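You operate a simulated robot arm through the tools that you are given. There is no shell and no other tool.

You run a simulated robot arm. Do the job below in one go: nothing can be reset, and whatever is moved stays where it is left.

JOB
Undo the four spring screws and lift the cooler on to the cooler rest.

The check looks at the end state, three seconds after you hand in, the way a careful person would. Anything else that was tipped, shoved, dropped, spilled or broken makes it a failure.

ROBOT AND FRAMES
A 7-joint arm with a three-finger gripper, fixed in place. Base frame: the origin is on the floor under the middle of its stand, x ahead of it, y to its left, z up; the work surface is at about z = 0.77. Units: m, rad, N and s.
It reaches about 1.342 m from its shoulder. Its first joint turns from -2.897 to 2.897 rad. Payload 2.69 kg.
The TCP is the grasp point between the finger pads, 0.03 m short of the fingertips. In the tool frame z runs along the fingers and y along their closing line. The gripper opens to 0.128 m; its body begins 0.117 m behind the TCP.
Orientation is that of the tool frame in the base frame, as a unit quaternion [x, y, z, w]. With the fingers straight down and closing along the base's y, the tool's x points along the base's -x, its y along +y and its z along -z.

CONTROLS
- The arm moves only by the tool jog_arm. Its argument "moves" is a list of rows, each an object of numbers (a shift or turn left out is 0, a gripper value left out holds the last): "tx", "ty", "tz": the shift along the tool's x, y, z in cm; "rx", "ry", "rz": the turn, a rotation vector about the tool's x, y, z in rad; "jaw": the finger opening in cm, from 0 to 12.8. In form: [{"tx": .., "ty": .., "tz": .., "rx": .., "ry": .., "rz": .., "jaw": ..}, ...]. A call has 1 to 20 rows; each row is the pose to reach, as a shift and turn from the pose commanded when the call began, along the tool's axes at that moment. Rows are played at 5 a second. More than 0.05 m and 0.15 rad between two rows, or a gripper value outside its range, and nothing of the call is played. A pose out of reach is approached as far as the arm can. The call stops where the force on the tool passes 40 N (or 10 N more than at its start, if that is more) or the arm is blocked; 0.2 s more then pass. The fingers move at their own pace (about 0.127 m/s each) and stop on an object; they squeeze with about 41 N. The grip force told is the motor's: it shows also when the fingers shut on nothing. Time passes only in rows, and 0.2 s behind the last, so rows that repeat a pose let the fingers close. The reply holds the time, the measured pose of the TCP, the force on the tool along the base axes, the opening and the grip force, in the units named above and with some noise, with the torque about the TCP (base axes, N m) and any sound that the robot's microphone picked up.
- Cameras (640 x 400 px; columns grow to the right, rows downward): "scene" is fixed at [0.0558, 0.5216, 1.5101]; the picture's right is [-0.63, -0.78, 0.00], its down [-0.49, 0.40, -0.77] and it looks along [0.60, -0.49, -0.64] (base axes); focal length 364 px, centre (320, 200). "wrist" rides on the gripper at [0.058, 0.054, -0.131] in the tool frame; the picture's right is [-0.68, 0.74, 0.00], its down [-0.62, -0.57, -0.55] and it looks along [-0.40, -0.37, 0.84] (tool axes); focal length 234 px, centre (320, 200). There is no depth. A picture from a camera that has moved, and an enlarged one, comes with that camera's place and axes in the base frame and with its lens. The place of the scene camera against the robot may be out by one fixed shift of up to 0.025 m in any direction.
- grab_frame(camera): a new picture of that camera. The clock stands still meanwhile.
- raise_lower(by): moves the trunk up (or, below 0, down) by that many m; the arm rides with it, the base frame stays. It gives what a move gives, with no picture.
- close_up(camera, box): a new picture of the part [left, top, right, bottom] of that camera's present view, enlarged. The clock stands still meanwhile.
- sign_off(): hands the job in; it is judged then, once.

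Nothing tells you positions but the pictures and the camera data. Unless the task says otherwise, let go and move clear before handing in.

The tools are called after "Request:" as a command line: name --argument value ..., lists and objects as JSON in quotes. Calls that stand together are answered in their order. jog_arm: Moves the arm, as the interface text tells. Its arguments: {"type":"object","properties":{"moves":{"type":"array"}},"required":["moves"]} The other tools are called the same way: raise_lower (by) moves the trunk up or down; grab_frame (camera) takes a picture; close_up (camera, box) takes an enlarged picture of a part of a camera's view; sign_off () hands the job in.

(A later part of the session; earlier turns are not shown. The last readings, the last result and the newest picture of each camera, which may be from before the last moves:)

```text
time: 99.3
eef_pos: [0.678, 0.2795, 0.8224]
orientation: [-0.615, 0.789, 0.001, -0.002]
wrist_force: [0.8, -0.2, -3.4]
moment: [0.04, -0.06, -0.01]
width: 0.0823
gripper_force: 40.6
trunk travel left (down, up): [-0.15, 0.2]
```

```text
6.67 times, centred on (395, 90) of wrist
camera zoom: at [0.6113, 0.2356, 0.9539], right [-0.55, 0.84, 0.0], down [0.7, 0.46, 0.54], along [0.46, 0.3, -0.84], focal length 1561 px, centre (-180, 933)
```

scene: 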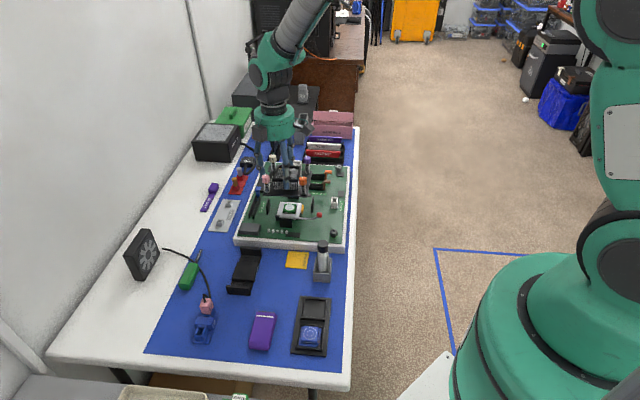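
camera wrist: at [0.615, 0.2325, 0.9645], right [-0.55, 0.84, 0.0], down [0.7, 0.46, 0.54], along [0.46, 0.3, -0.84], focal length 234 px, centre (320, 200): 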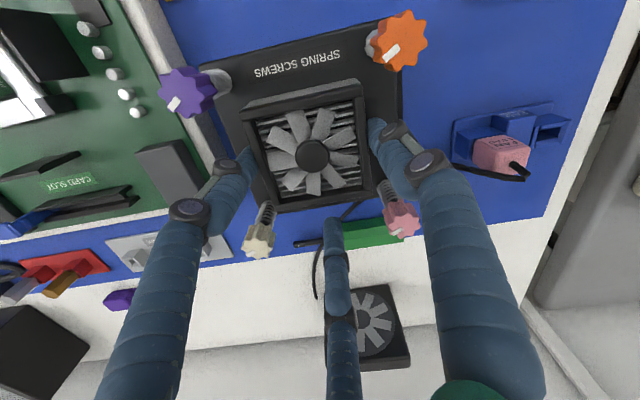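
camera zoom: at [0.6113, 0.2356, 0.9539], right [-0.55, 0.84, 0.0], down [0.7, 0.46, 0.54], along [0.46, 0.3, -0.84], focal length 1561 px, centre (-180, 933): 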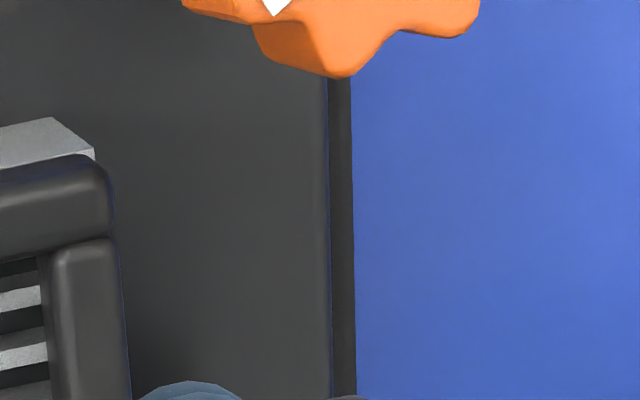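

Close-ups show slim bands of both end walls just outside the plate, so the fit is snug (about 1.5–2 mm each side). By those bands I'm now about 2 mm too far the other way. I'll shift back about 2.2 mm, trim the yaw, and lower to just above the walls for a final comparison.

Request:
jog_arm --moves '[{"tx": 0.06, "ty": -0.1, "rz": -0.004}, {"tx": 0.113, "ty": -0.189, "rz": -0.007}, {"tx": 0.113, "ty": -0.189, "tz": 0.4, "rz": -0.007}, {"tx": 0.113, "ty": -0.189, "tz": 0.75, "rz": -0.007}, {"tx": 0.113, "ty": -0.189, "tz": 0.75, "rz": -0.007}]'

Request:
close_up --camera "wrist" --box '[215, 85, 265, 150]'

Request:
close_up --camera "wrist" --box '[375, 60, 415, 120]'

```text
time: 100.5
eef_pos: [0.6796, 0.2779, 0.8141]
orientation: [-0.617, 0.787, 0.001, -0.001]
wrist_force: [-0.4, 0.9, -2.9]
moment: [0.04, -0.08, 0.03]
width: 0.0821
gripper_force: 40.6
trunk travel left (down, up): [-0.15, 0.2]
```

```text
6.15 times, centred on (240, 118) of wrist
camera zoom: at [0.6134, 0.2337, 0.9463], right [-0.55, 0.83, 0.0], down [0.7, 0.46, 0.55], along [0.45, 0.3, -0.84], focal length 1441 px, centre (812, 708)
```

zoom: 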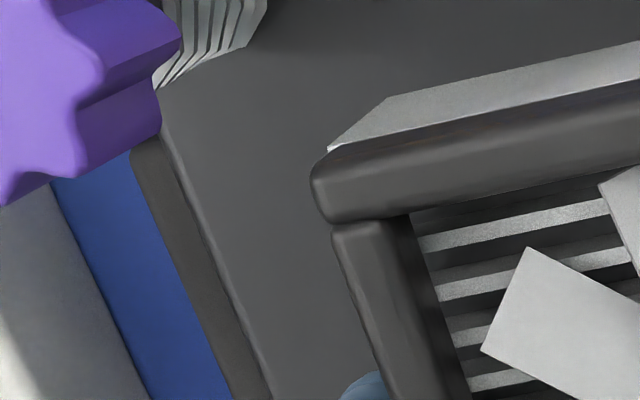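

```text
6.67 times, centred on (395, 90) of wrist
camera zoom: at [0.6134, 0.2337, 0.9463], right [-0.55, 0.83, 0.0], down [0.7, 0.46, 0.55], along [0.45, 0.3, -0.84], focal length 1561 px, centre (-180, 933)
```

zoom: 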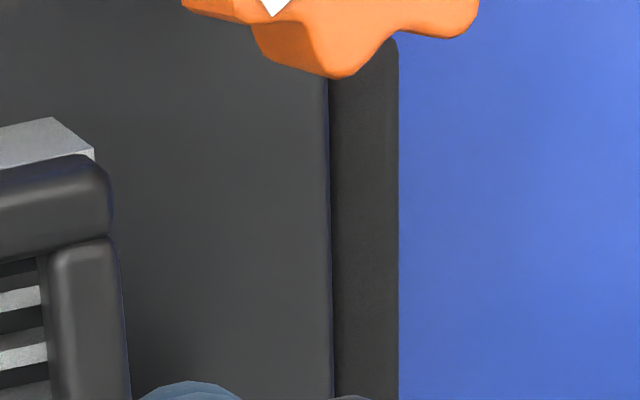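

The bands now come out symmetric (about 9 mm of wall beyond the plate on each side). Lowering in small steps.

Request:
jog_arm --moves '[{"tz": 0.15}, {"tz": 0.3}, {"tz": 0.4}]'

```text
time: 101.3
eef_pos: [0.6798, 0.2781, 0.8124]
orientation: [-0.617, 0.787, 0.0, -0.002]
wrist_force: [-7.5, -0.3, 15.4]
moment: [-1.11, -0.33, -0.21]
width: 0.0819
gripper_force: 40.9
trunk travel left (down, up): [-0.15, 0.2]
```

Request:
close_up --camera "scene" --box '[235, 215, 295, 265]'

Request:
grab_frame --camera "wrist"

Request:
close_up --camera "wrist" --box '[130, 90, 270, 230]'

```text
8.00 times, centred on (265, 240) of scene
camera zoom: at [0.0558, 0.5216, 1.5101], right [-0.63, -0.78, 0.0], down [-0.49, 0.4, -0.77], along [0.6, -0.49, -0.64], focal length 2914 px, centre (760, -120)
```

zoom: 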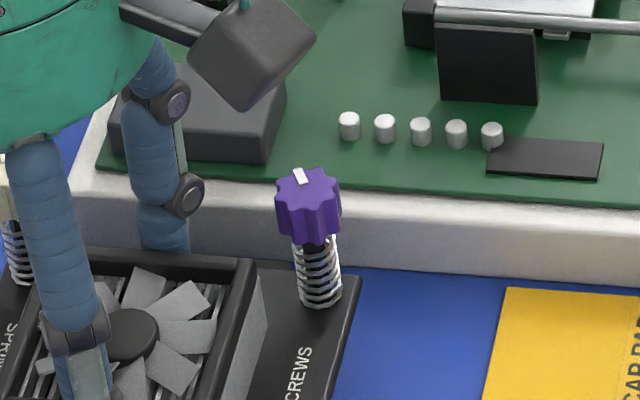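

```text
taken
camera wrist: at [0.6131, 0.2337, 0.9437], right [-0.55, 0.83, 0.0], down [0.7, 0.46, 0.55], along [0.45, 0.3, -0.84], focal length 234 px, centre (320, 200)
```

wrist: 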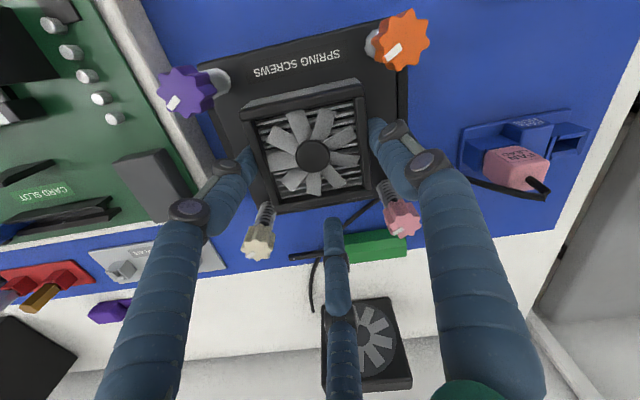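

```text
2.86 times, centred on (200, 160) of wrist
camera zoom: at [0.6131, 0.2337, 0.9437], right [-0.55, 0.83, 0.0], down [0.7, 0.46, 0.55], along [0.45, 0.3, -0.84], focal length 669 px, centre (663, 314)
```

zoom: 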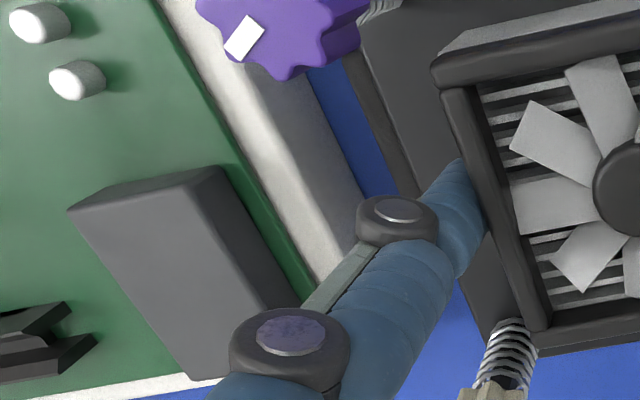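

Still touching at the +e wall only, with a push toward -e, so the true centre is another millimetre or so that way. I'll raise 4 mm, shift 1.2 mm, and retry.

Request:
jog_arm --moves '[{"tz": -0.3}, {"tz": -0.7}, {"tz": -0.7, "tx": -0.06, "ty": 0.1}, {"tz": -0.7, "tx": -0.061, "ty": 0.103}, {"tz": -0.3, "tx": -0.061, "ty": 0.103}, {"tz": -0.1, "tx": -0.061, "ty": 0.103}, {"tz": 0.05, "tx": -0.061, "ty": 0.103}]'

```text
time: 102.9
eef_pos: [0.6803, 0.2775, 0.8122]
orientation: [-0.617, 0.787, 0.0, -0.001]
wrist_force: [-1.4, -2.8, 13.3]
moment: [0.22, 1.22, 0.05]
width: 0.082
gripper_force: 40.8
trunk travel left (down, up): [-0.15, 0.2]
```

Now contact has flipped to the -e wall at the same height, so either the fit is extremely tight or the plate spans the wall tops. I'll look closely before going further.

Request:
close_up --camera "scene" --box '[218, 260, 268, 300]'

Request:
close_up --camera "scene" --box '[220, 225, 280, 275]'

Request:
close_up --camera "wrist" --box '[215, 85, 265, 150]'

Request:
close_up --camera "wrist" --box '[375, 60, 415, 120]'

```text
10.00 times, centred on (243, 280) of scene
camera zoom: at [0.0558, 0.5216, 1.5101], right [-0.63, -0.78, 0.0], down [-0.49, 0.4, -0.77], along [0.6, -0.49, -0.64], focal length 3642 px, centre (1090, -600)
```

zoom: 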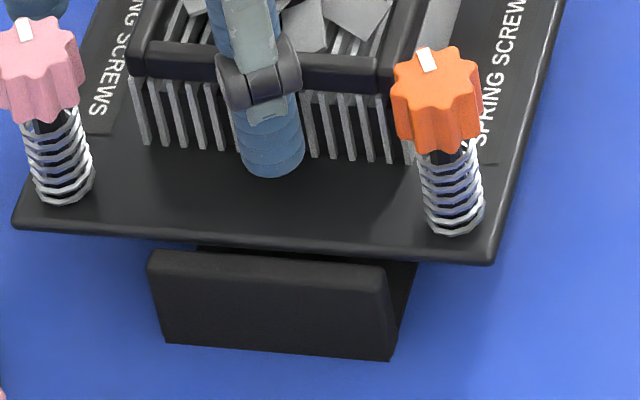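

```text
8.00 times, centred on (250, 250) of scene
camera zoom: at [0.0558, 0.5216, 1.5101], right [-0.63, -0.78, 0.0], down [-0.49, 0.4, -0.77], along [0.6, -0.49, -0.64], focal length 2914 px, centre (880, -200)
```

zoom: 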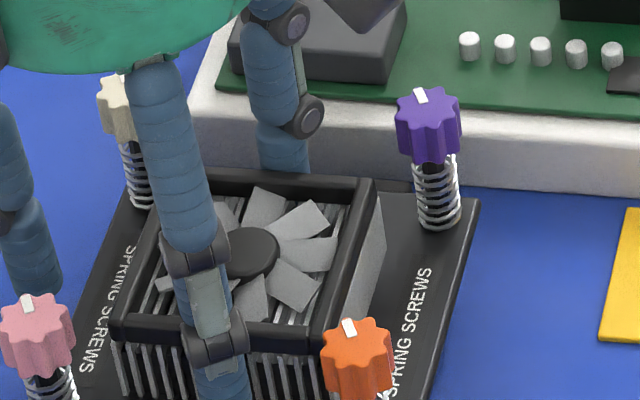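

```text
6.15 times, centred on (240, 118) of wrist
camera zoom: at [0.6133, 0.2338, 0.9431], right [-0.55, 0.83, 0.0], down [0.7, 0.46, 0.55], along [0.46, 0.3, -0.84], focal length 1441 px, centre (812, 708)
```

zoom: 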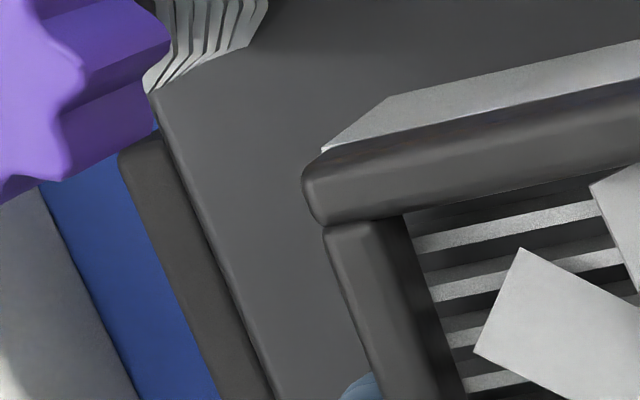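

```text
6.67 times, centred on (395, 90) of wrist
camera zoom: at [0.6133, 0.2338, 0.9431], right [-0.55, 0.83, 0.0], down [0.7, 0.46, 0.55], along [0.46, 0.3, -0.84], focal length 1561 px, centre (-180, 933)
```

zoom: 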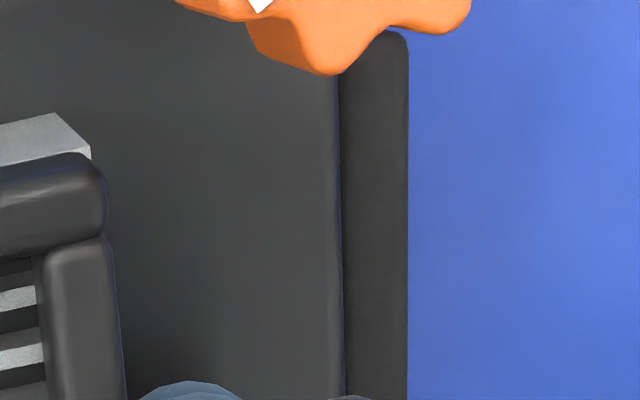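

Request:
close_up --camera "scene" --box '[226, 278, 262, 300]'

Request:
close_up --camera "scene" --box '[215, 272, 240, 290]'

Request:
close_up --camera "scene" --box '[248, 272, 273, 290]'

```text
16.00 times, centred on (244, 289) of scene
camera zoom: at [0.0558, 0.5216, 1.5101], right [-0.63, -0.78, 0.0], down [-0.49, 0.4, -0.77], along [0.6, -0.49, -0.64], focal length 5828 px, centre (1536, -1224)
```

zoom: 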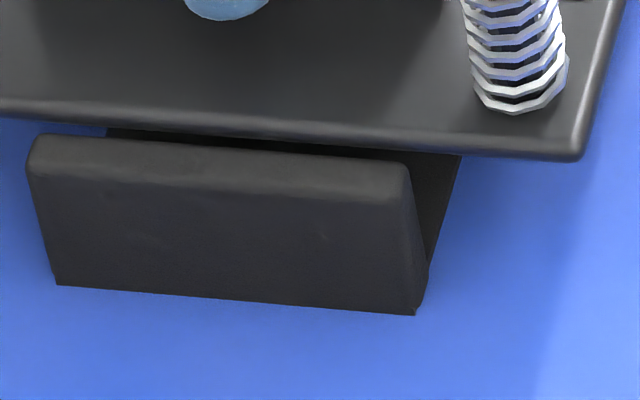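

```text
16.00 times, centred on (228, 281) of scene
camera zoom: at [0.0558, 0.5216, 1.5101], right [-0.63, -0.78, 0.0], down [-0.49, 0.4, -0.77], along [0.6, -0.49, -0.64], focal length 5828 px, centre (1800, -1096)
```

zoom: 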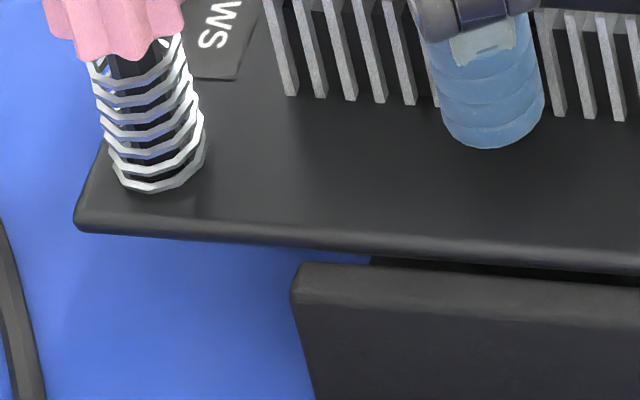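

```text
16.00 times, centred on (260, 281) of scene
camera zoom: at [0.0558, 0.5216, 1.5101], right [-0.63, -0.78, 0.0], down [-0.49, 0.4, -0.77], along [0.6, -0.49, -0.64], focal length 5828 px, centre (1272, -1096)
```

zoom: 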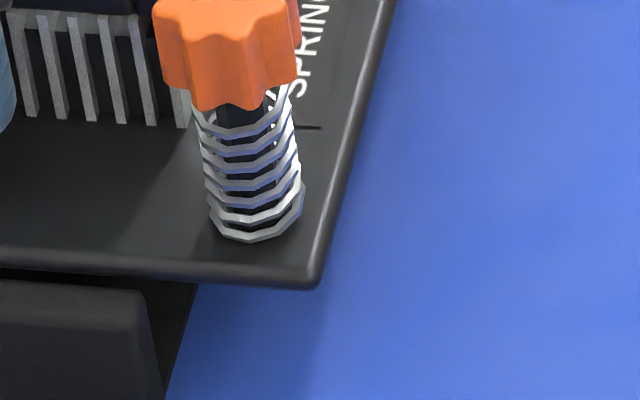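

Request:
close_up --camera "scene" --box '[240, 280, 256, 292]'

Request:
close_up --camera "scene" --box '[226, 279, 242, 291]'

Request:
close_up --camera "wrist" --box '[222, 100, 246, 130]'

Request:
close_up --camera "wrist" --box '[388, 70, 408, 95]'

```text
16.00 times, centred on (248, 286) of scene
camera zoom: at [0.0558, 0.5216, 1.5101], right [-0.63, -0.78, 0.0], down [-0.49, 0.4, -0.77], along [0.6, -0.49, -0.64], focal length 5828 px, centre (1472, -1176)
```

zoom: 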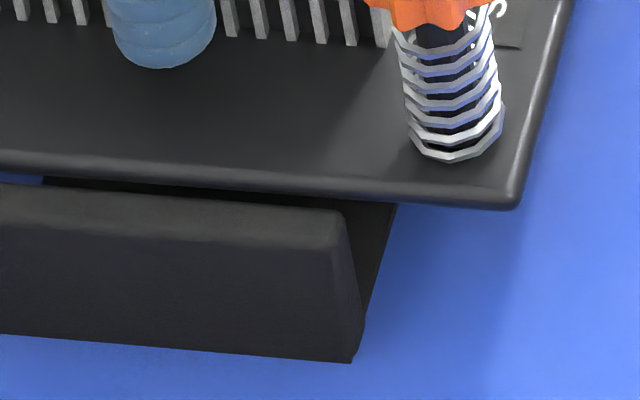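

```text
16.00 times, centred on (234, 285) of scene
camera zoom: at [0.0558, 0.5216, 1.5101], right [-0.63, -0.78, 0.0], down [-0.49, 0.4, -0.77], along [0.6, -0.49, -0.64], focal length 5828 px, centre (1696, -1160)
```

zoom: 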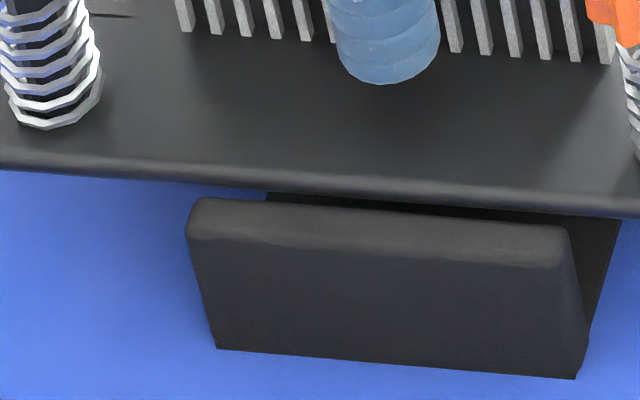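

```text
13.33 times, centred on (234, 115) of wrist
camera zoom: at [0.6133, 0.2338, 0.9431], right [-0.55, 0.83, 0.0], down [0.7, 0.46, 0.55], along [0.46, 0.3, -0.84], focal length 3122 px, centre (1467, 1333)
```

zoom: 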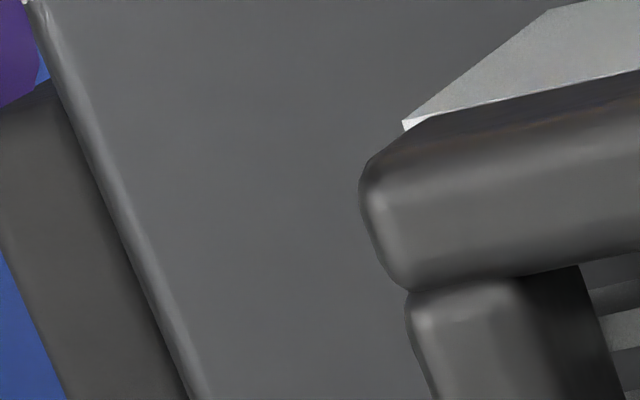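

```text
16.00 times, centred on (398, 82) of wrist
camera zoom: at [0.6133, 0.2338, 0.9431], right [-0.55, 0.83, 0.0], down [0.7, 0.46, 0.55], along [0.46, 0.3, -0.84], focal length 3747 px, centre (-928, 2080)
```

zoom: 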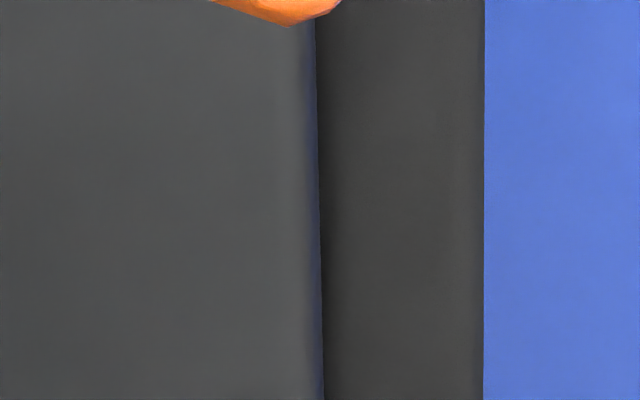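

Request:
jog_arm --moves '[{"tz": -0.1}]'

Request:
jog_arm --moves '[{"tz": -0.1}]'

Request:
jog_arm --moves '[{"tz": -0.1}]'

```text
time: 103.3
eef_pos: [0.6798, 0.2784, 0.8113]
orientation: [-0.617, 0.787, 0.0, -0.002]
wrist_force: [3.4, -2.4, 6.7]
moment: [0.39, 0.32, 0.03]
width: 0.0819
gripper_force: 41.3
trunk travel left (down, up): [-0.15, 0.2]
```

```text
time: 103.7
eef_pos: [0.6781, 0.2771, 0.8113]
orientation: [-0.617, 0.787, 0.001, -0.003]
wrist_force: [2.5, 0.1, -0.3]
moment: [0.29, 0.04, -0.11]
width: 0.0818
gripper_force: 40.7
trunk travel left (down, up): [-0.15, 0.2]
```

```text
time: 104.1
eef_pos: [0.6788, 0.2779, 0.8121]
orientation: [-0.617, 0.787, 0.001, -0.002]
wrist_force: [-0.4, 0.4, -4.2]
moment: [0.08, -0.05, 0.03]
width: 0.0817
gripper_force: 40.9
trunk travel left (down, up): [-0.15, 0.2]
```

Force readings show the plate edge catching one wall then the other within about 1.2 mm of travel, so the slot centre lies between. I'll shift back 0.6 mm and probe down gently.

Request:
jog_arm --moves '[{"tx": 0.031, "ty": -0.052}, {"tx": 0.031, "ty": -0.052, "tz": 0.15}, {"tx": 0.031, "ty": -0.052, "tz": 0.25}]'

Request:
jog_arm --moves '[{"tz": 0.1}]'

```text
time: 104.9
eef_pos: [0.6807, 0.2773, 0.8114]
orientation: [-0.617, 0.787, 0.0, -0.002]
wrist_force: [-2.5, -3.4, 5.1]
moment: [0.37, 0.44, 0.31]
width: 0.0816
gripper_force: 41.2
trunk travel left (down, up): [-0.15, 0.2]
```

```text
time: 105.3
eef_pos: [0.68, 0.278, 0.8111]
orientation: [-0.617, 0.787, 0.001, -0.001]
wrist_force: [-3.2, -7.2, 14.9]
moment: [0.15, 1.18, 0.15]
width: 0.0819
gripper_force: 40.8
trunk travel left (down, up): [-0.15, 0.2]
```

Request:
close_up --camera "scene" --box '[224, 274, 264, 298]'

Request:
close_up --camera "scene" --box '[210, 225, 290, 300]'

Request:
close_up --camera "wrist" --box '[200, 20, 420, 220]'

```text
16.00 times, centred on (244, 286) of scene
camera zoom: at [0.0558, 0.5216, 1.5101], right [-0.63, -0.78, 0.0], down [-0.49, 0.4, -0.77], along [0.6, -0.49, -0.64], focal length 5828 px, centre (1536, -1176)
```

zoom: 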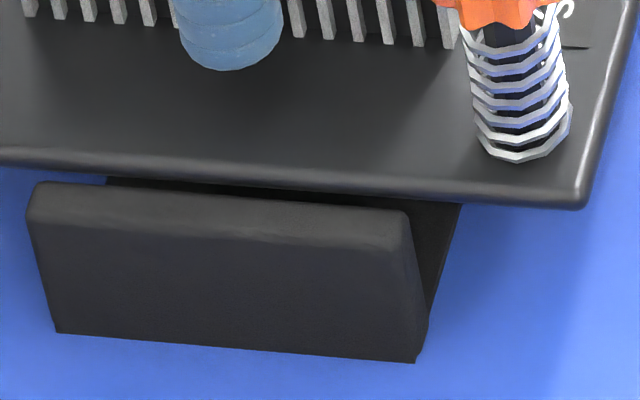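

```text
5.33 times, centred on (250, 262) of scene
camera zoom: at [0.0558, 0.5216, 1.5101], right [-0.63, -0.78, 0.0], down [-0.49, 0.4, -0.77], along [0.6, -0.49, -0.64], focal length 1942 px, centre (693, -133)
```

zoom: 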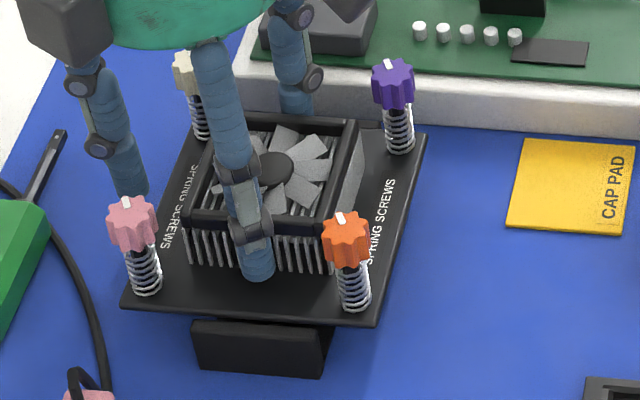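

```text
2.00 times, centred on (310, 120) of wrist
camera zoom: at [0.6131, 0.2336, 0.9427], right [-0.55, 0.83, 0.0], down [0.7, 0.46, 0.55], along [0.45, 0.3, -0.84], focal length 468 px, centre (340, 360)
```

zoom: 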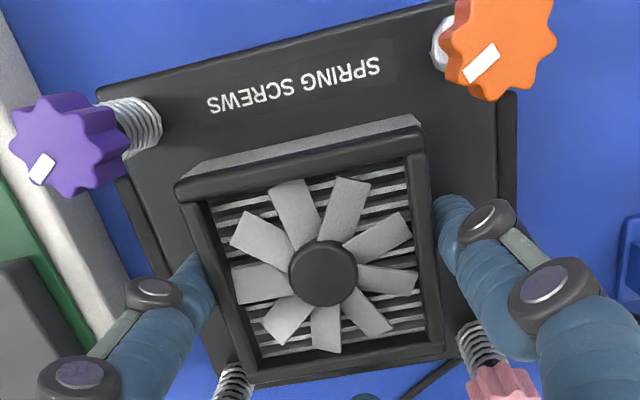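

The plate is at wall-top height and centred to within about 1 mm. Rather than force it, I'll centre it half a millimetre more, lower to a light touch, then ease the grip by a couple of millimetres so the cooler can self-level and settle while the fingers still surround it.

Request:
jog_arm --moves '[{"tz": -0.2}, {"tz": -0.2, "tx": 0.025, "ty": -0.043}, {"tz": -0.08, "tx": 0.025, "ty": -0.043}]'

```text
time: 106.1
eef_pos: [0.6793, 0.2781, 0.812]
orientation: [-0.617, 0.787, 0.0, -0.001]
wrist_force: [-2.1, 1.0, 7.0]
moment: [0.6, 0.45, 0.03]
width: 0.0818
gripper_force: 40.9
trunk travel left (down, up): [-0.15, 0.2]
```

Request:
jog_arm --moves '[{"jaw": 8.25}, {"jaw": 8.35}, {"jaw": 8.45}, {"jaw": 8.45}]'

Request:
close_up --camera "scene" --box '[210, 225, 290, 300]'

Request:
close_up --camera "scene" --box '[224, 274, 264, 298]'

Request:
close_up --camera "wrist" --box '[200, 20, 420, 220]'

```text
time: 107.1
eef_pos: [0.6796, 0.2773, 0.8103]
orientation: [-0.617, 0.787, 0.001, -0.002]
wrist_force: [0.3, -1.5, 0.5]
moment: [0.02, 0.02, 0.0]
width: 0.0859
gripper_force: 0.7
trunk travel left (down, up): [-0.15, 0.2]
```

```text
5.33 times, centred on (250, 262) of scene
camera zoom: at [0.0558, 0.5216, 1.5101], right [-0.63, -0.78, 0.0], down [-0.49, 0.4, -0.77], along [0.6, -0.49, -0.64], focal length 1942 px, centre (693, -133)
```

zoom: 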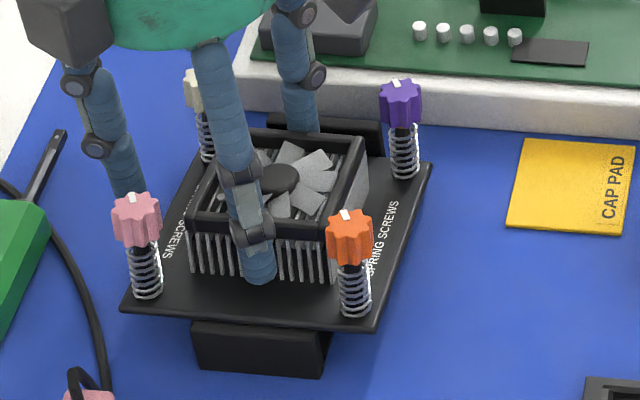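

```text
16.00 times, centred on (244, 286) of scene
camera zoom: at [0.0558, 0.5216, 1.5101], right [-0.63, -0.78, 0.0], down [-0.49, 0.4, -0.77], along [0.6, -0.49, -0.64], focal length 5828 px, centre (1536, -1176)
```

zoom: 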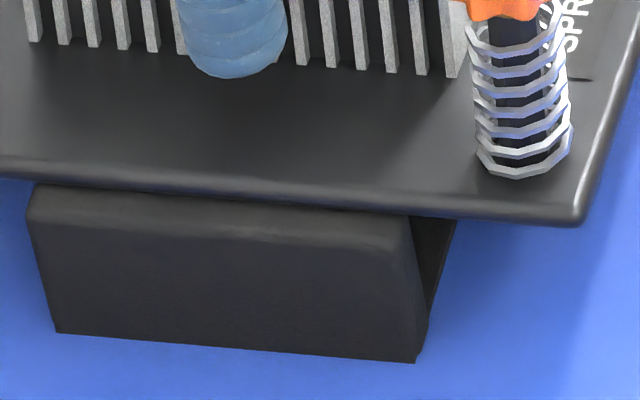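

```text
2.00 times, centred on (310, 120) of wrist
camera zoom: at [0.6132, 0.2335, 0.9422], right [-0.55, 0.83, 0.0], down [0.7, 0.46, 0.55], along [0.45, 0.3, -0.84], focal length 468 px, centre (340, 360)
```

zoom: 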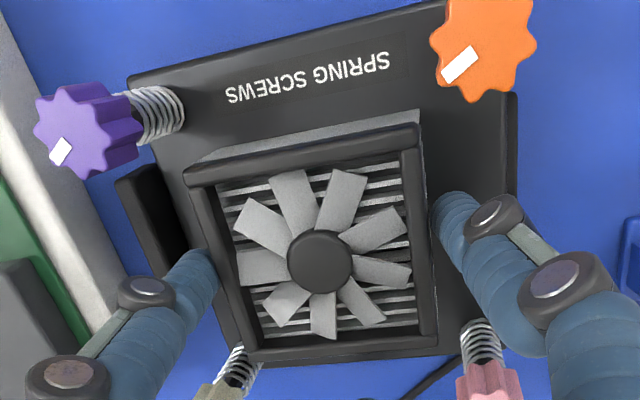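

Easing the grip let the +e side drop into the slot, while the -e edge sits on top of the -e wall. So the plate does fit between the walls and just needs to go a little further toward +e. I'll check the gap on the +e side.

Request:
close_up --camera "wrist" --box '[210, 70, 280, 160]'

Request:
close_up --camera "wrist" --box '[370, 50, 420, 120]'

Request:
close_up --camera "scene" --box '[235, 225, 275, 255]'

```text
4.44 times, centred on (245, 115) of wrist
camera zoom: at [0.6132, 0.2335, 0.9422], right [-0.55, 0.83, 0.0], down [0.7, 0.46, 0.55], along [0.45, 0.3, -0.84], focal length 1041 px, centre (653, 578)
```

zoom: 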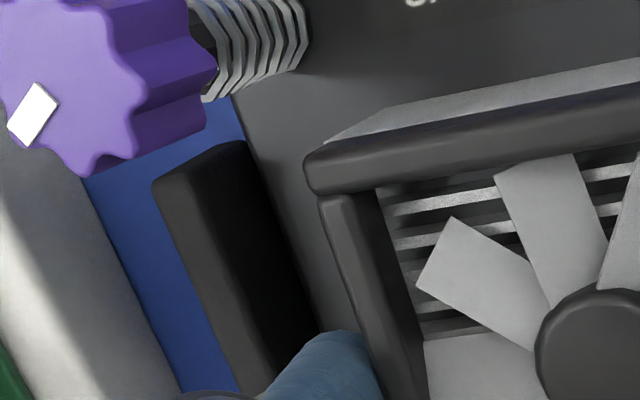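

```text
5.71 times, centred on (395, 85) of wrist
camera zoom: at [0.6132, 0.2335, 0.9422], right [-0.55, 0.83, 0.0], down [0.7, 0.46, 0.55], along [0.45, 0.3, -0.84], focal length 1338 px, centre (-109, 857)
```

zoom: 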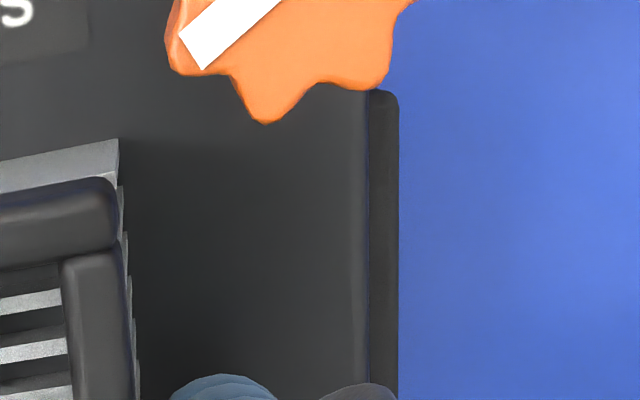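

```text
13.33 times, centred on (255, 240) of scene
camera zoom: at [0.0558, 0.5216, 1.5101], right [-0.63, -0.78, 0.0], down [-0.49, 0.4, -0.77], along [0.6, -0.49, -0.64], focal length 4856 px, centre (1187, -333)
```

zoom: 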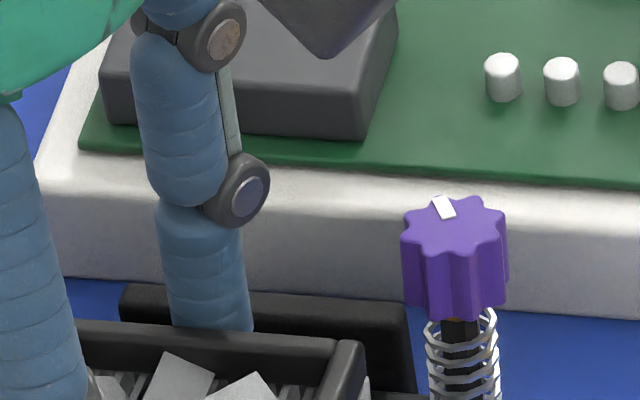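

The cooler slid a few millimetres toward -e as it tilted. With the fingers loosely around it, I'll use the -e finger to push it gently back toward +e so the other edge drops in.

Request:
jog_arm --moves '[{"tx": 0.05, "ty": -0.086}, {"tx": 0.1, "ty": -0.172}, {"tx": 0.154, "ty": -0.258}, {"tx": 0.205, "ty": -0.344}]'

Request:
close_up --camera "scene" --box '[210, 225, 290, 300]'

Request:
close_up --camera "wrist" --box '[200, 20, 420, 220]'

```text
time: 108.1
eef_pos: [0.6828, 0.2734, 0.8093]
orientation: [-0.617, 0.787, 0.001, -0.002]
wrist_force: [-2.8, 2.5, 2.8]
moment: [0.08, 0.14, -0.11]
width: 0.0874
gripper_force: 2.5
trunk travel left (down, up): [-0.15, 0.2]
```

```text
5.33 times, centred on (250, 262) of scene
camera zoom: at [0.0558, 0.5216, 1.5101], right [-0.63, -0.78, 0.0], down [-0.49, 0.4, -0.77], along [0.6, -0.49, -0.64], focal length 1942 px, centre (693, -133)
```

zoom: 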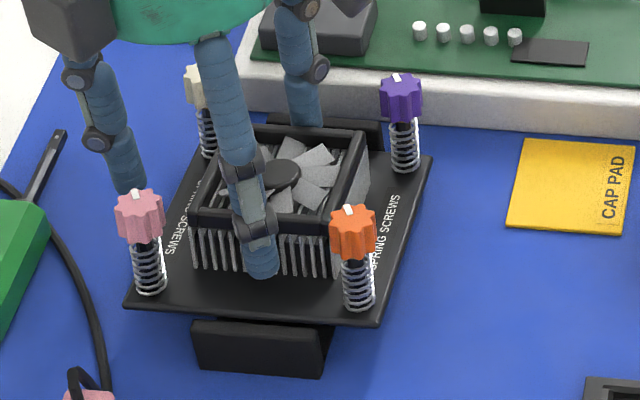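

```text
2.00 times, centred on (310, 120) of wrist
camera zoom: at [0.616, 0.2307, 0.942], right [-0.55, 0.83, 0.0], down [0.7, 0.46, 0.55], along [0.45, 0.3, -0.84], focal length 468 px, centre (340, 360)
```

zoom: 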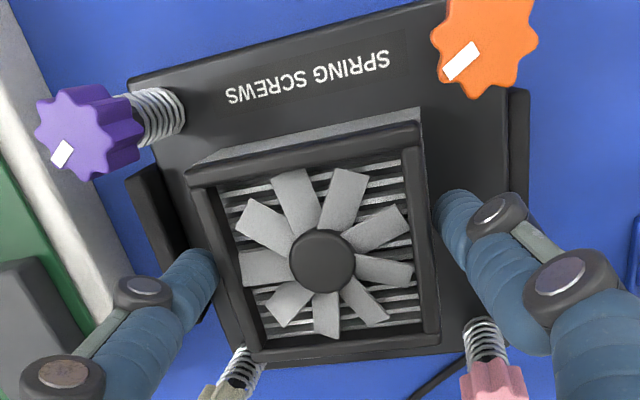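

Request:
close_up --camera "scene" --box '[224, 272, 264, 298]'

Request:
close_up --camera "wrist" --box '[210, 70, 280, 160]'

Request:
close_up --camera "wrist" --box '[370, 50, 420, 120]'

```text
15.38 times, centred on (244, 285) of scene
camera zoom: at [0.0558, 0.5216, 1.5101], right [-0.63, -0.78, 0.0], down [-0.49, 0.4, -0.77], along [0.6, -0.49, -0.64], focal length 5603 px, centre (1489, -1108)
```

zoom: 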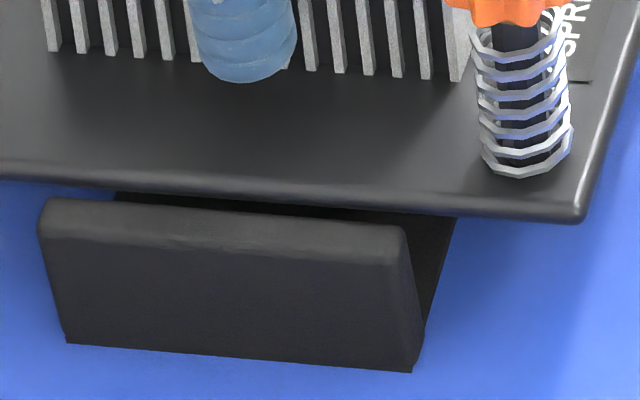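

```text
4.44 times, centred on (245, 115) of wrist
camera zoom: at [0.616, 0.2307, 0.942], right [-0.55, 0.83, 0.0], down [0.7, 0.46, 0.55], along [0.45, 0.3, -0.84], focal length 1041 px, centre (653, 578)
```

zoom: 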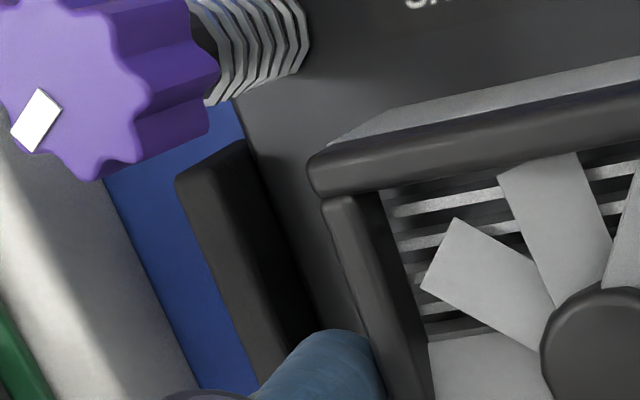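

```text
5.71 times, centred on (395, 85) of wrist
camera zoom: at [0.616, 0.2307, 0.942], right [-0.55, 0.83, 0.0], down [0.7, 0.46, 0.55], along [0.45, 0.3, -0.84], focal length 1338 px, centre (-109, 857)
```

zoom: 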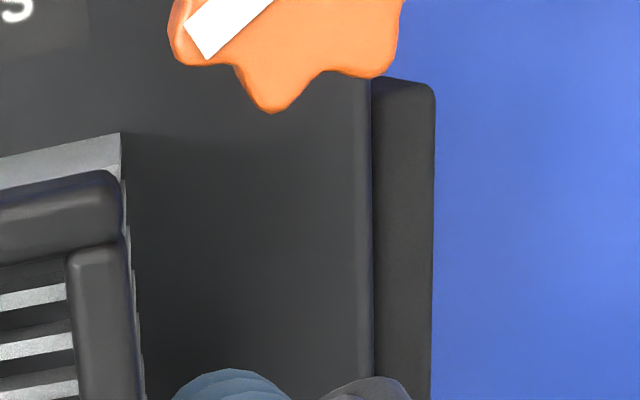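

The -e edge is now just inside its wall. The tilted body is wedged lightly between the fingers, so I'll open a bit more to let it drop level.

Request:
jog_arm --moves '[{"jaw": 8.7}, {"jaw": 8.9}, {"jaw": 9.1}, {"jaw": 9.3}, {"jaw": 9.3}]'

Request:
close_up --camera "scene" --box '[210, 225, 290, 300]'

Request:
close_up --camera "wrist" --box '[200, 20, 420, 220]'

```text
time: 109.3
eef_pos: [0.6825, 0.2748, 0.8106]
orientation: [-0.617, 0.787, 0.001, -0.002]
wrist_force: [0.4, 0.3, 0.8]
moment: [0.02, -0.04, 0.01]
width: 0.0928
gripper_force: 0.0
trunk travel left (down, up): [-0.15, 0.2]
```

```text
5.33 times, centred on (250, 262) of scene
camera zoom: at [0.0558, 0.5216, 1.5101], right [-0.63, -0.78, 0.0], down [-0.49, 0.4, -0.77], along [0.6, -0.49, -0.64], focal length 1942 px, centre (693, -133)
```

zoom: 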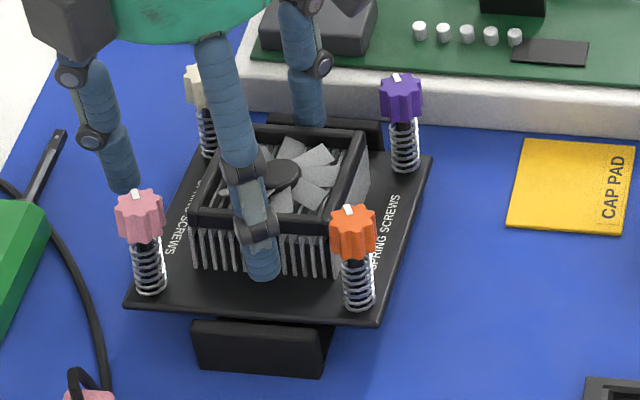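

```text
2.00 times, centred on (310, 120) of wrist
camera zoom: at [0.6161, 0.2306, 0.942], right [-0.55, 0.83, 0.0], down [0.7, 0.46, 0.55], along [0.45, 0.3, -0.84], focal length 468 px, centre (340, 360)
```

zoom: 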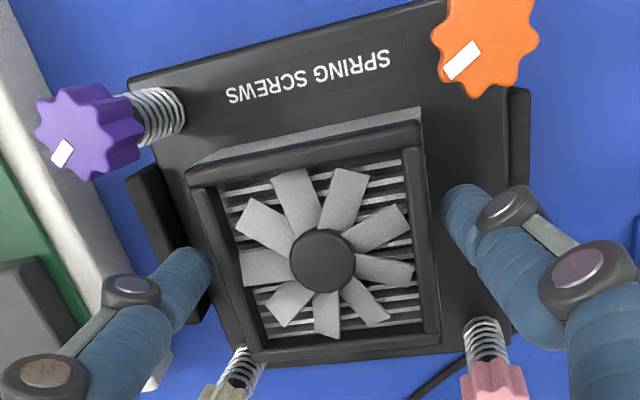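

The cooler is stable but still rolled: the +e side is down and the -e edge is likely perched on the inner corner of its wall. There's about 5 mm of room on the +e side, so I'll nudge it another few millimetres.

Request:
jog_arm --moves '[{"jaw": 8.9}, {"tx": 0.05, "ty": -0.086, "jaw": 8.9}, {"tx": 0.1, "ty": -0.172}, {"tx": 0.154, "ty": -0.258}, {"tx": 0.18, "ty": -0.3}]'

Request:
close_up --camera "scene" --box '[210, 225, 290, 300]'

Request:
close_up --camera "wrist" --box '[200, 20, 420, 220]'

```text
time: 110.5
eef_pos: [0.6855, 0.2731, 0.8103]
orientation: [-0.616, 0.787, 0.0, -0.003]
wrist_force: [-4.6, 7.5, 0.3]
moment: [0.17, 0.17, -0.34]
width: 0.0925
gripper_force: 2.4
trunk travel left (down, up): [-0.15, 0.2]
```

```text
5.33 times, centred on (250, 262) of scene
camera zoom: at [0.0558, 0.5216, 1.5101], right [-0.63, -0.78, 0.0], down [-0.49, 0.4, -0.77], along [0.6, -0.49, -0.64], focal length 1942 px, centre (693, -133)
```

zoom: 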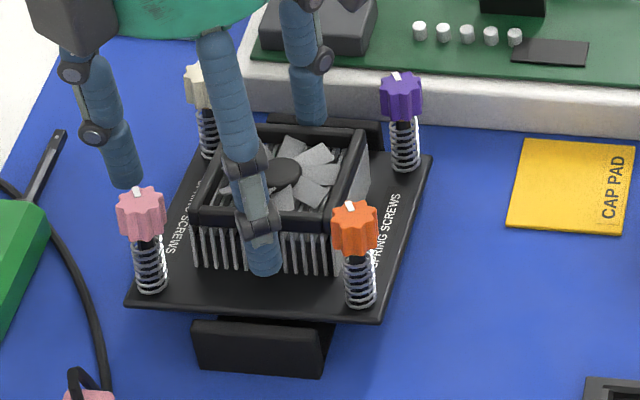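

```text
2.00 times, centred on (310, 120) of wrist
camera zoom: at [0.6183, 0.2286, 0.9421], right [-0.55, 0.83, 0.0], down [0.7, 0.46, 0.54], along [0.45, 0.3, -0.84], focal length 468 px, centre (340, 360)
```

zoom: 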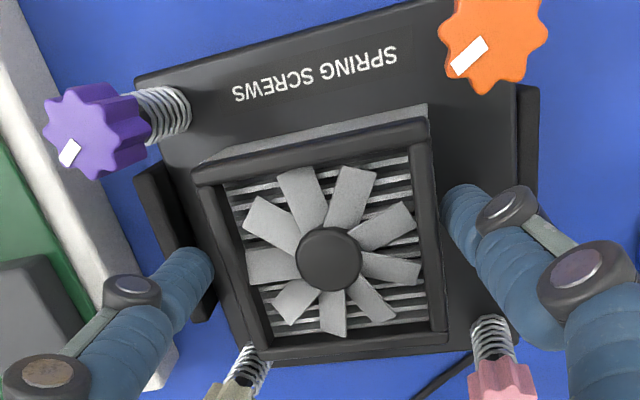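

Request:
close_up --camera "wrist" --box '[215, 70, 275, 150]'

Request:
close_up --camera "wrist" --box '[375, 40, 425, 110]'

Request:
close_up --camera "scene" --box '[224, 272, 264, 298]'

Request:
close_up --camera "scene" --box '[235, 235, 275, 262]'

```text
5.00 times, centred on (245, 110) of wrist
camera zoom: at [0.6183, 0.2286, 0.9421], right [-0.55, 0.83, 0.0], down [0.7, 0.46, 0.54], along [0.45, 0.3, -0.84], focal length 1171 px, centre (695, 650)
```

zoom: 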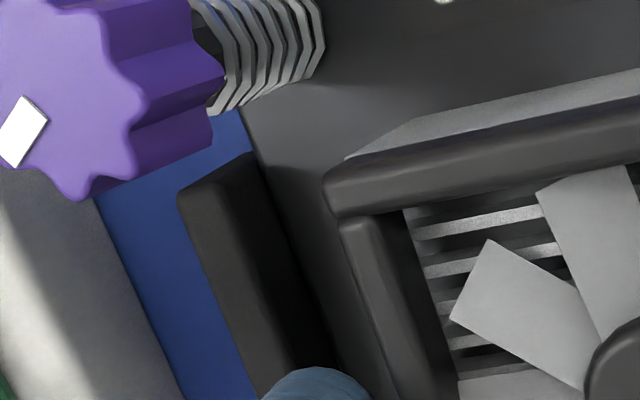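

```text
5.71 times, centred on (400, 75) of wrist
camera zoom: at [0.6183, 0.2286, 0.9421], right [-0.55, 0.83, 0.0], down [0.7, 0.46, 0.54], along [0.45, 0.3, -0.84], focal length 1338 px, centre (-137, 914)
```

zoom: 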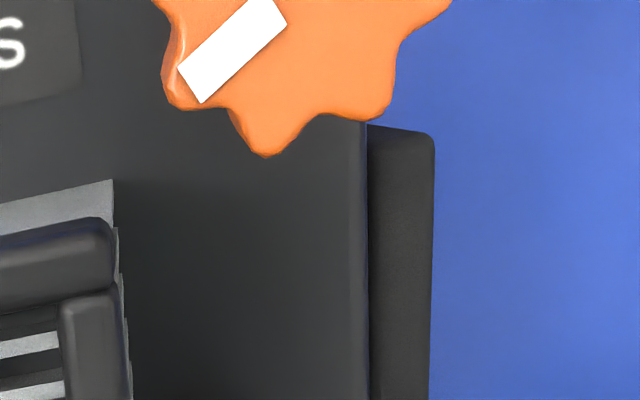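

```text
15.38 times, centred on (244, 285) of scene
camera zoom: at [0.0558, 0.5216, 1.5101], right [-0.63, -0.78, 0.0], down [-0.49, 0.4, -0.77], along [0.6, -0.49, -0.64], focal length 5603 px, centre (1489, -1108)
```

zoom: 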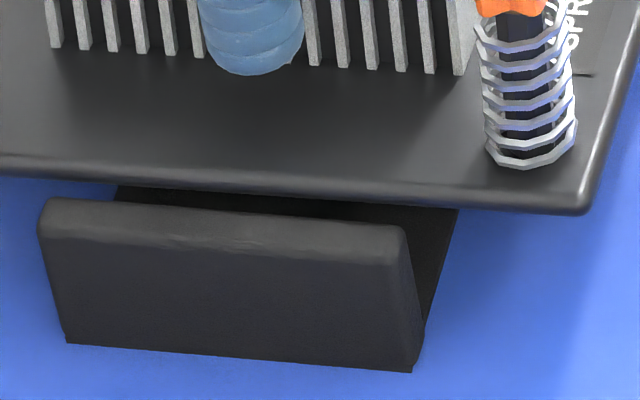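

```text
14.81 times, centred on (255, 248) of scene
camera zoom: at [0.0558, 0.5216, 1.5101], right [-0.63, -0.78, 0.0], down [-0.49, 0.4, -0.77], along [0.6, -0.49, -0.64], focal length 5396 px, centre (1283, -518)
```

zoom: 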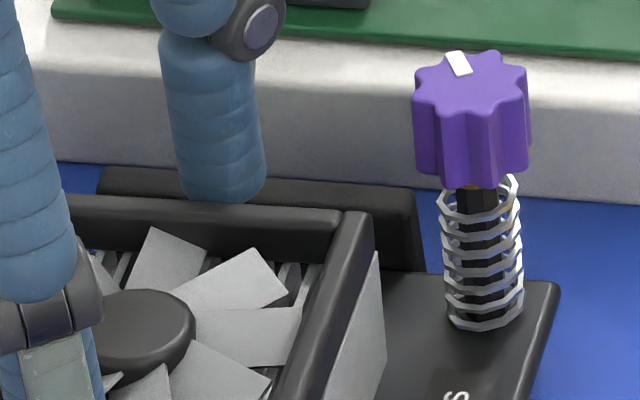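

My push itself is now levering the -e side up (the +e edge is against its wall). I'll back the fingers off so the cooler can drop level.

Request:
jog_arm --moves '[{"tx": -0.05, "ty": 0.086, "jaw": 9.2}, {"tx": -0.1, "ty": 0.172, "jaw": 9.5}, {"tx": -0.15, "ty": 0.258, "jaw": 9.8}, {"tx": -0.15, "ty": 0.258, "jaw": 9.8}]'

Request:
close_up --camera "scene" --box '[210, 225, 290, 300]'

Request:
close_up --camera "scene" --box '[224, 272, 264, 298]'

Request:
close_up --camera "wrist" --box '[200, 20, 420, 220]'

```text
time: 111.5
eef_pos: [0.6832, 0.2748, 0.8112]
orientation: [-0.617, 0.787, 0.001, -0.002]
wrist_force: [-0.1, 0.0, 0.4]
moment: [-0.03, 0.04, 0.0]
width: 0.098
gripper_force: 0.1
trunk travel left (down, up): [-0.15, 0.2]
```

```text
5.33 times, centred on (250, 262) of scene
camera zoom: at [0.0558, 0.5216, 1.5101], right [-0.63, -0.78, 0.0], down [-0.49, 0.4, -0.77], along [0.6, -0.49, -0.64], focal length 1942 px, centre (693, -133)
```

zoom: 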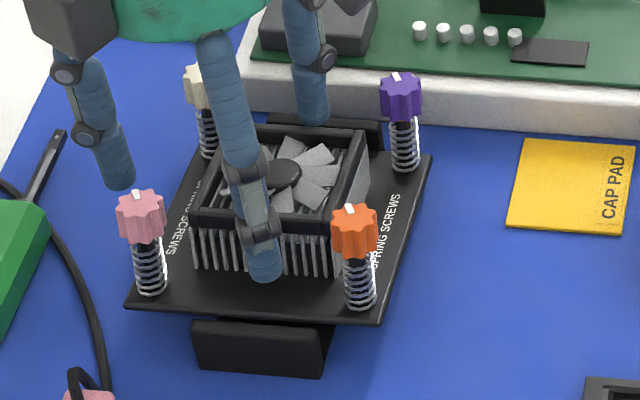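

```text
15.38 times, centred on (244, 285) of scene
camera zoom: at [0.0558, 0.5216, 1.5101], right [-0.63, -0.78, 0.0], down [-0.49, 0.4, -0.77], along [0.6, -0.49, -0.64], focal length 5603 px, centre (1489, -1108)
```

zoom: 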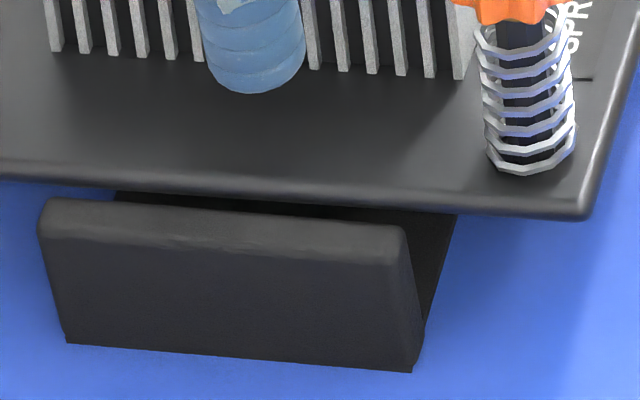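

```text
2.00 times, centred on (310, 120) of wrist
camera zoom: at [0.6165, 0.23, 0.9424], right [-0.55, 0.83, 0.0], down [0.7, 0.46, 0.55], along [0.45, 0.3, -0.84], focal length 468 px, centre (340, 360)
```

zoom: 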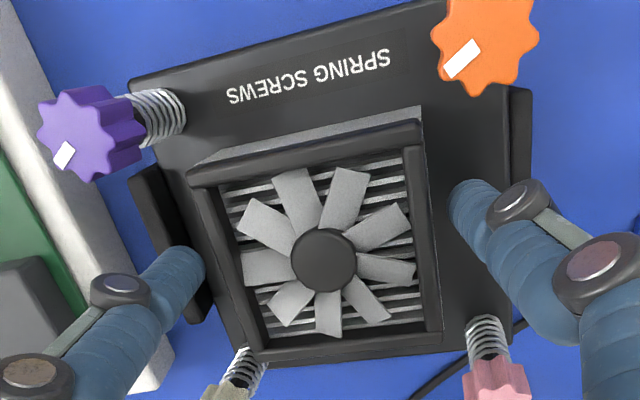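

The fingers are free and the cooler isn't moving. I'll withdraw straight up and inspect how it sits from other viewpoints.

Request:
jog_arm --moves '[{"tz": -1.0}, {"tz": -2.5}, {"tz": -5}, {"tz": -8}, {"tz": -12}, {"tz": -15}, {"tz": -15}]'

Request:
close_up --camera "scene" --box '[205, 225, 285, 300]'

Request:
grab_frame --camera "wrist"

Request:
close_up --camera "wrist" --box '[230, 80, 400, 210]'

```text
time: 113.1
eef_pos: [0.6827, 0.2745, 0.9601]
orientation: [-0.617, 0.787, 0.001, -0.002]
wrist_force: [0.0, 0.5, -0.7]
moment: [0.02, -0.05, -0.01]
width: 0.0981
gripper_force: 0.1
trunk travel left (down, up): [-0.15, 0.2]
```

```text
5.33 times, centred on (245, 262) of scene
camera zoom: at [0.0558, 0.5216, 1.5101], right [-0.63, -0.78, 0.0], down [-0.49, 0.4, -0.77], along [0.6, -0.49, -0.64], focal length 1942 px, centre (720, -133)
```

zoom: 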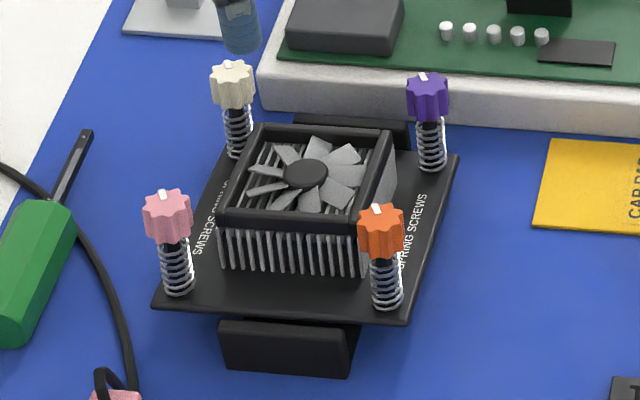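

```text
taken
camera wrist: at [0.6164, 0.2298, 1.092], right [-0.55, 0.83, 0.0], down [0.7, 0.46, 0.55], along [0.45, 0.3, -0.84], focal length 234 px, centre (320, 200)
```

wrist: 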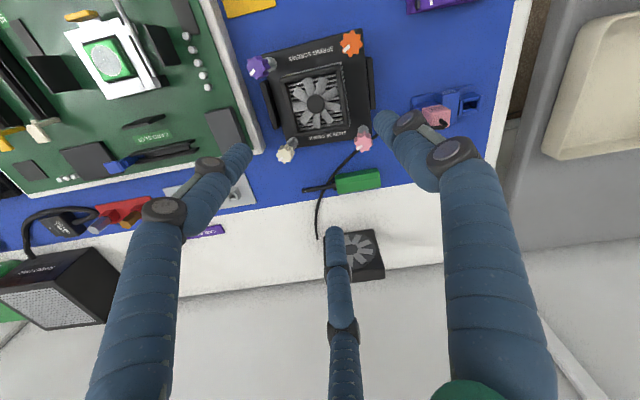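

```text
3.08 times, centred on (315, 145) of wrist
camera zoom: at [0.6164, 0.2298, 1.092], right [-0.55, 0.83, 0.0], down [0.7, 0.46, 0.55], along [0.45, 0.3, -0.84], focal length 720 px, centre (335, 369)
```

zoom: 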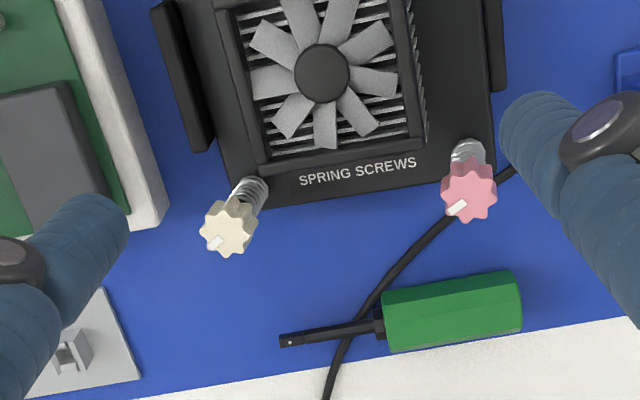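

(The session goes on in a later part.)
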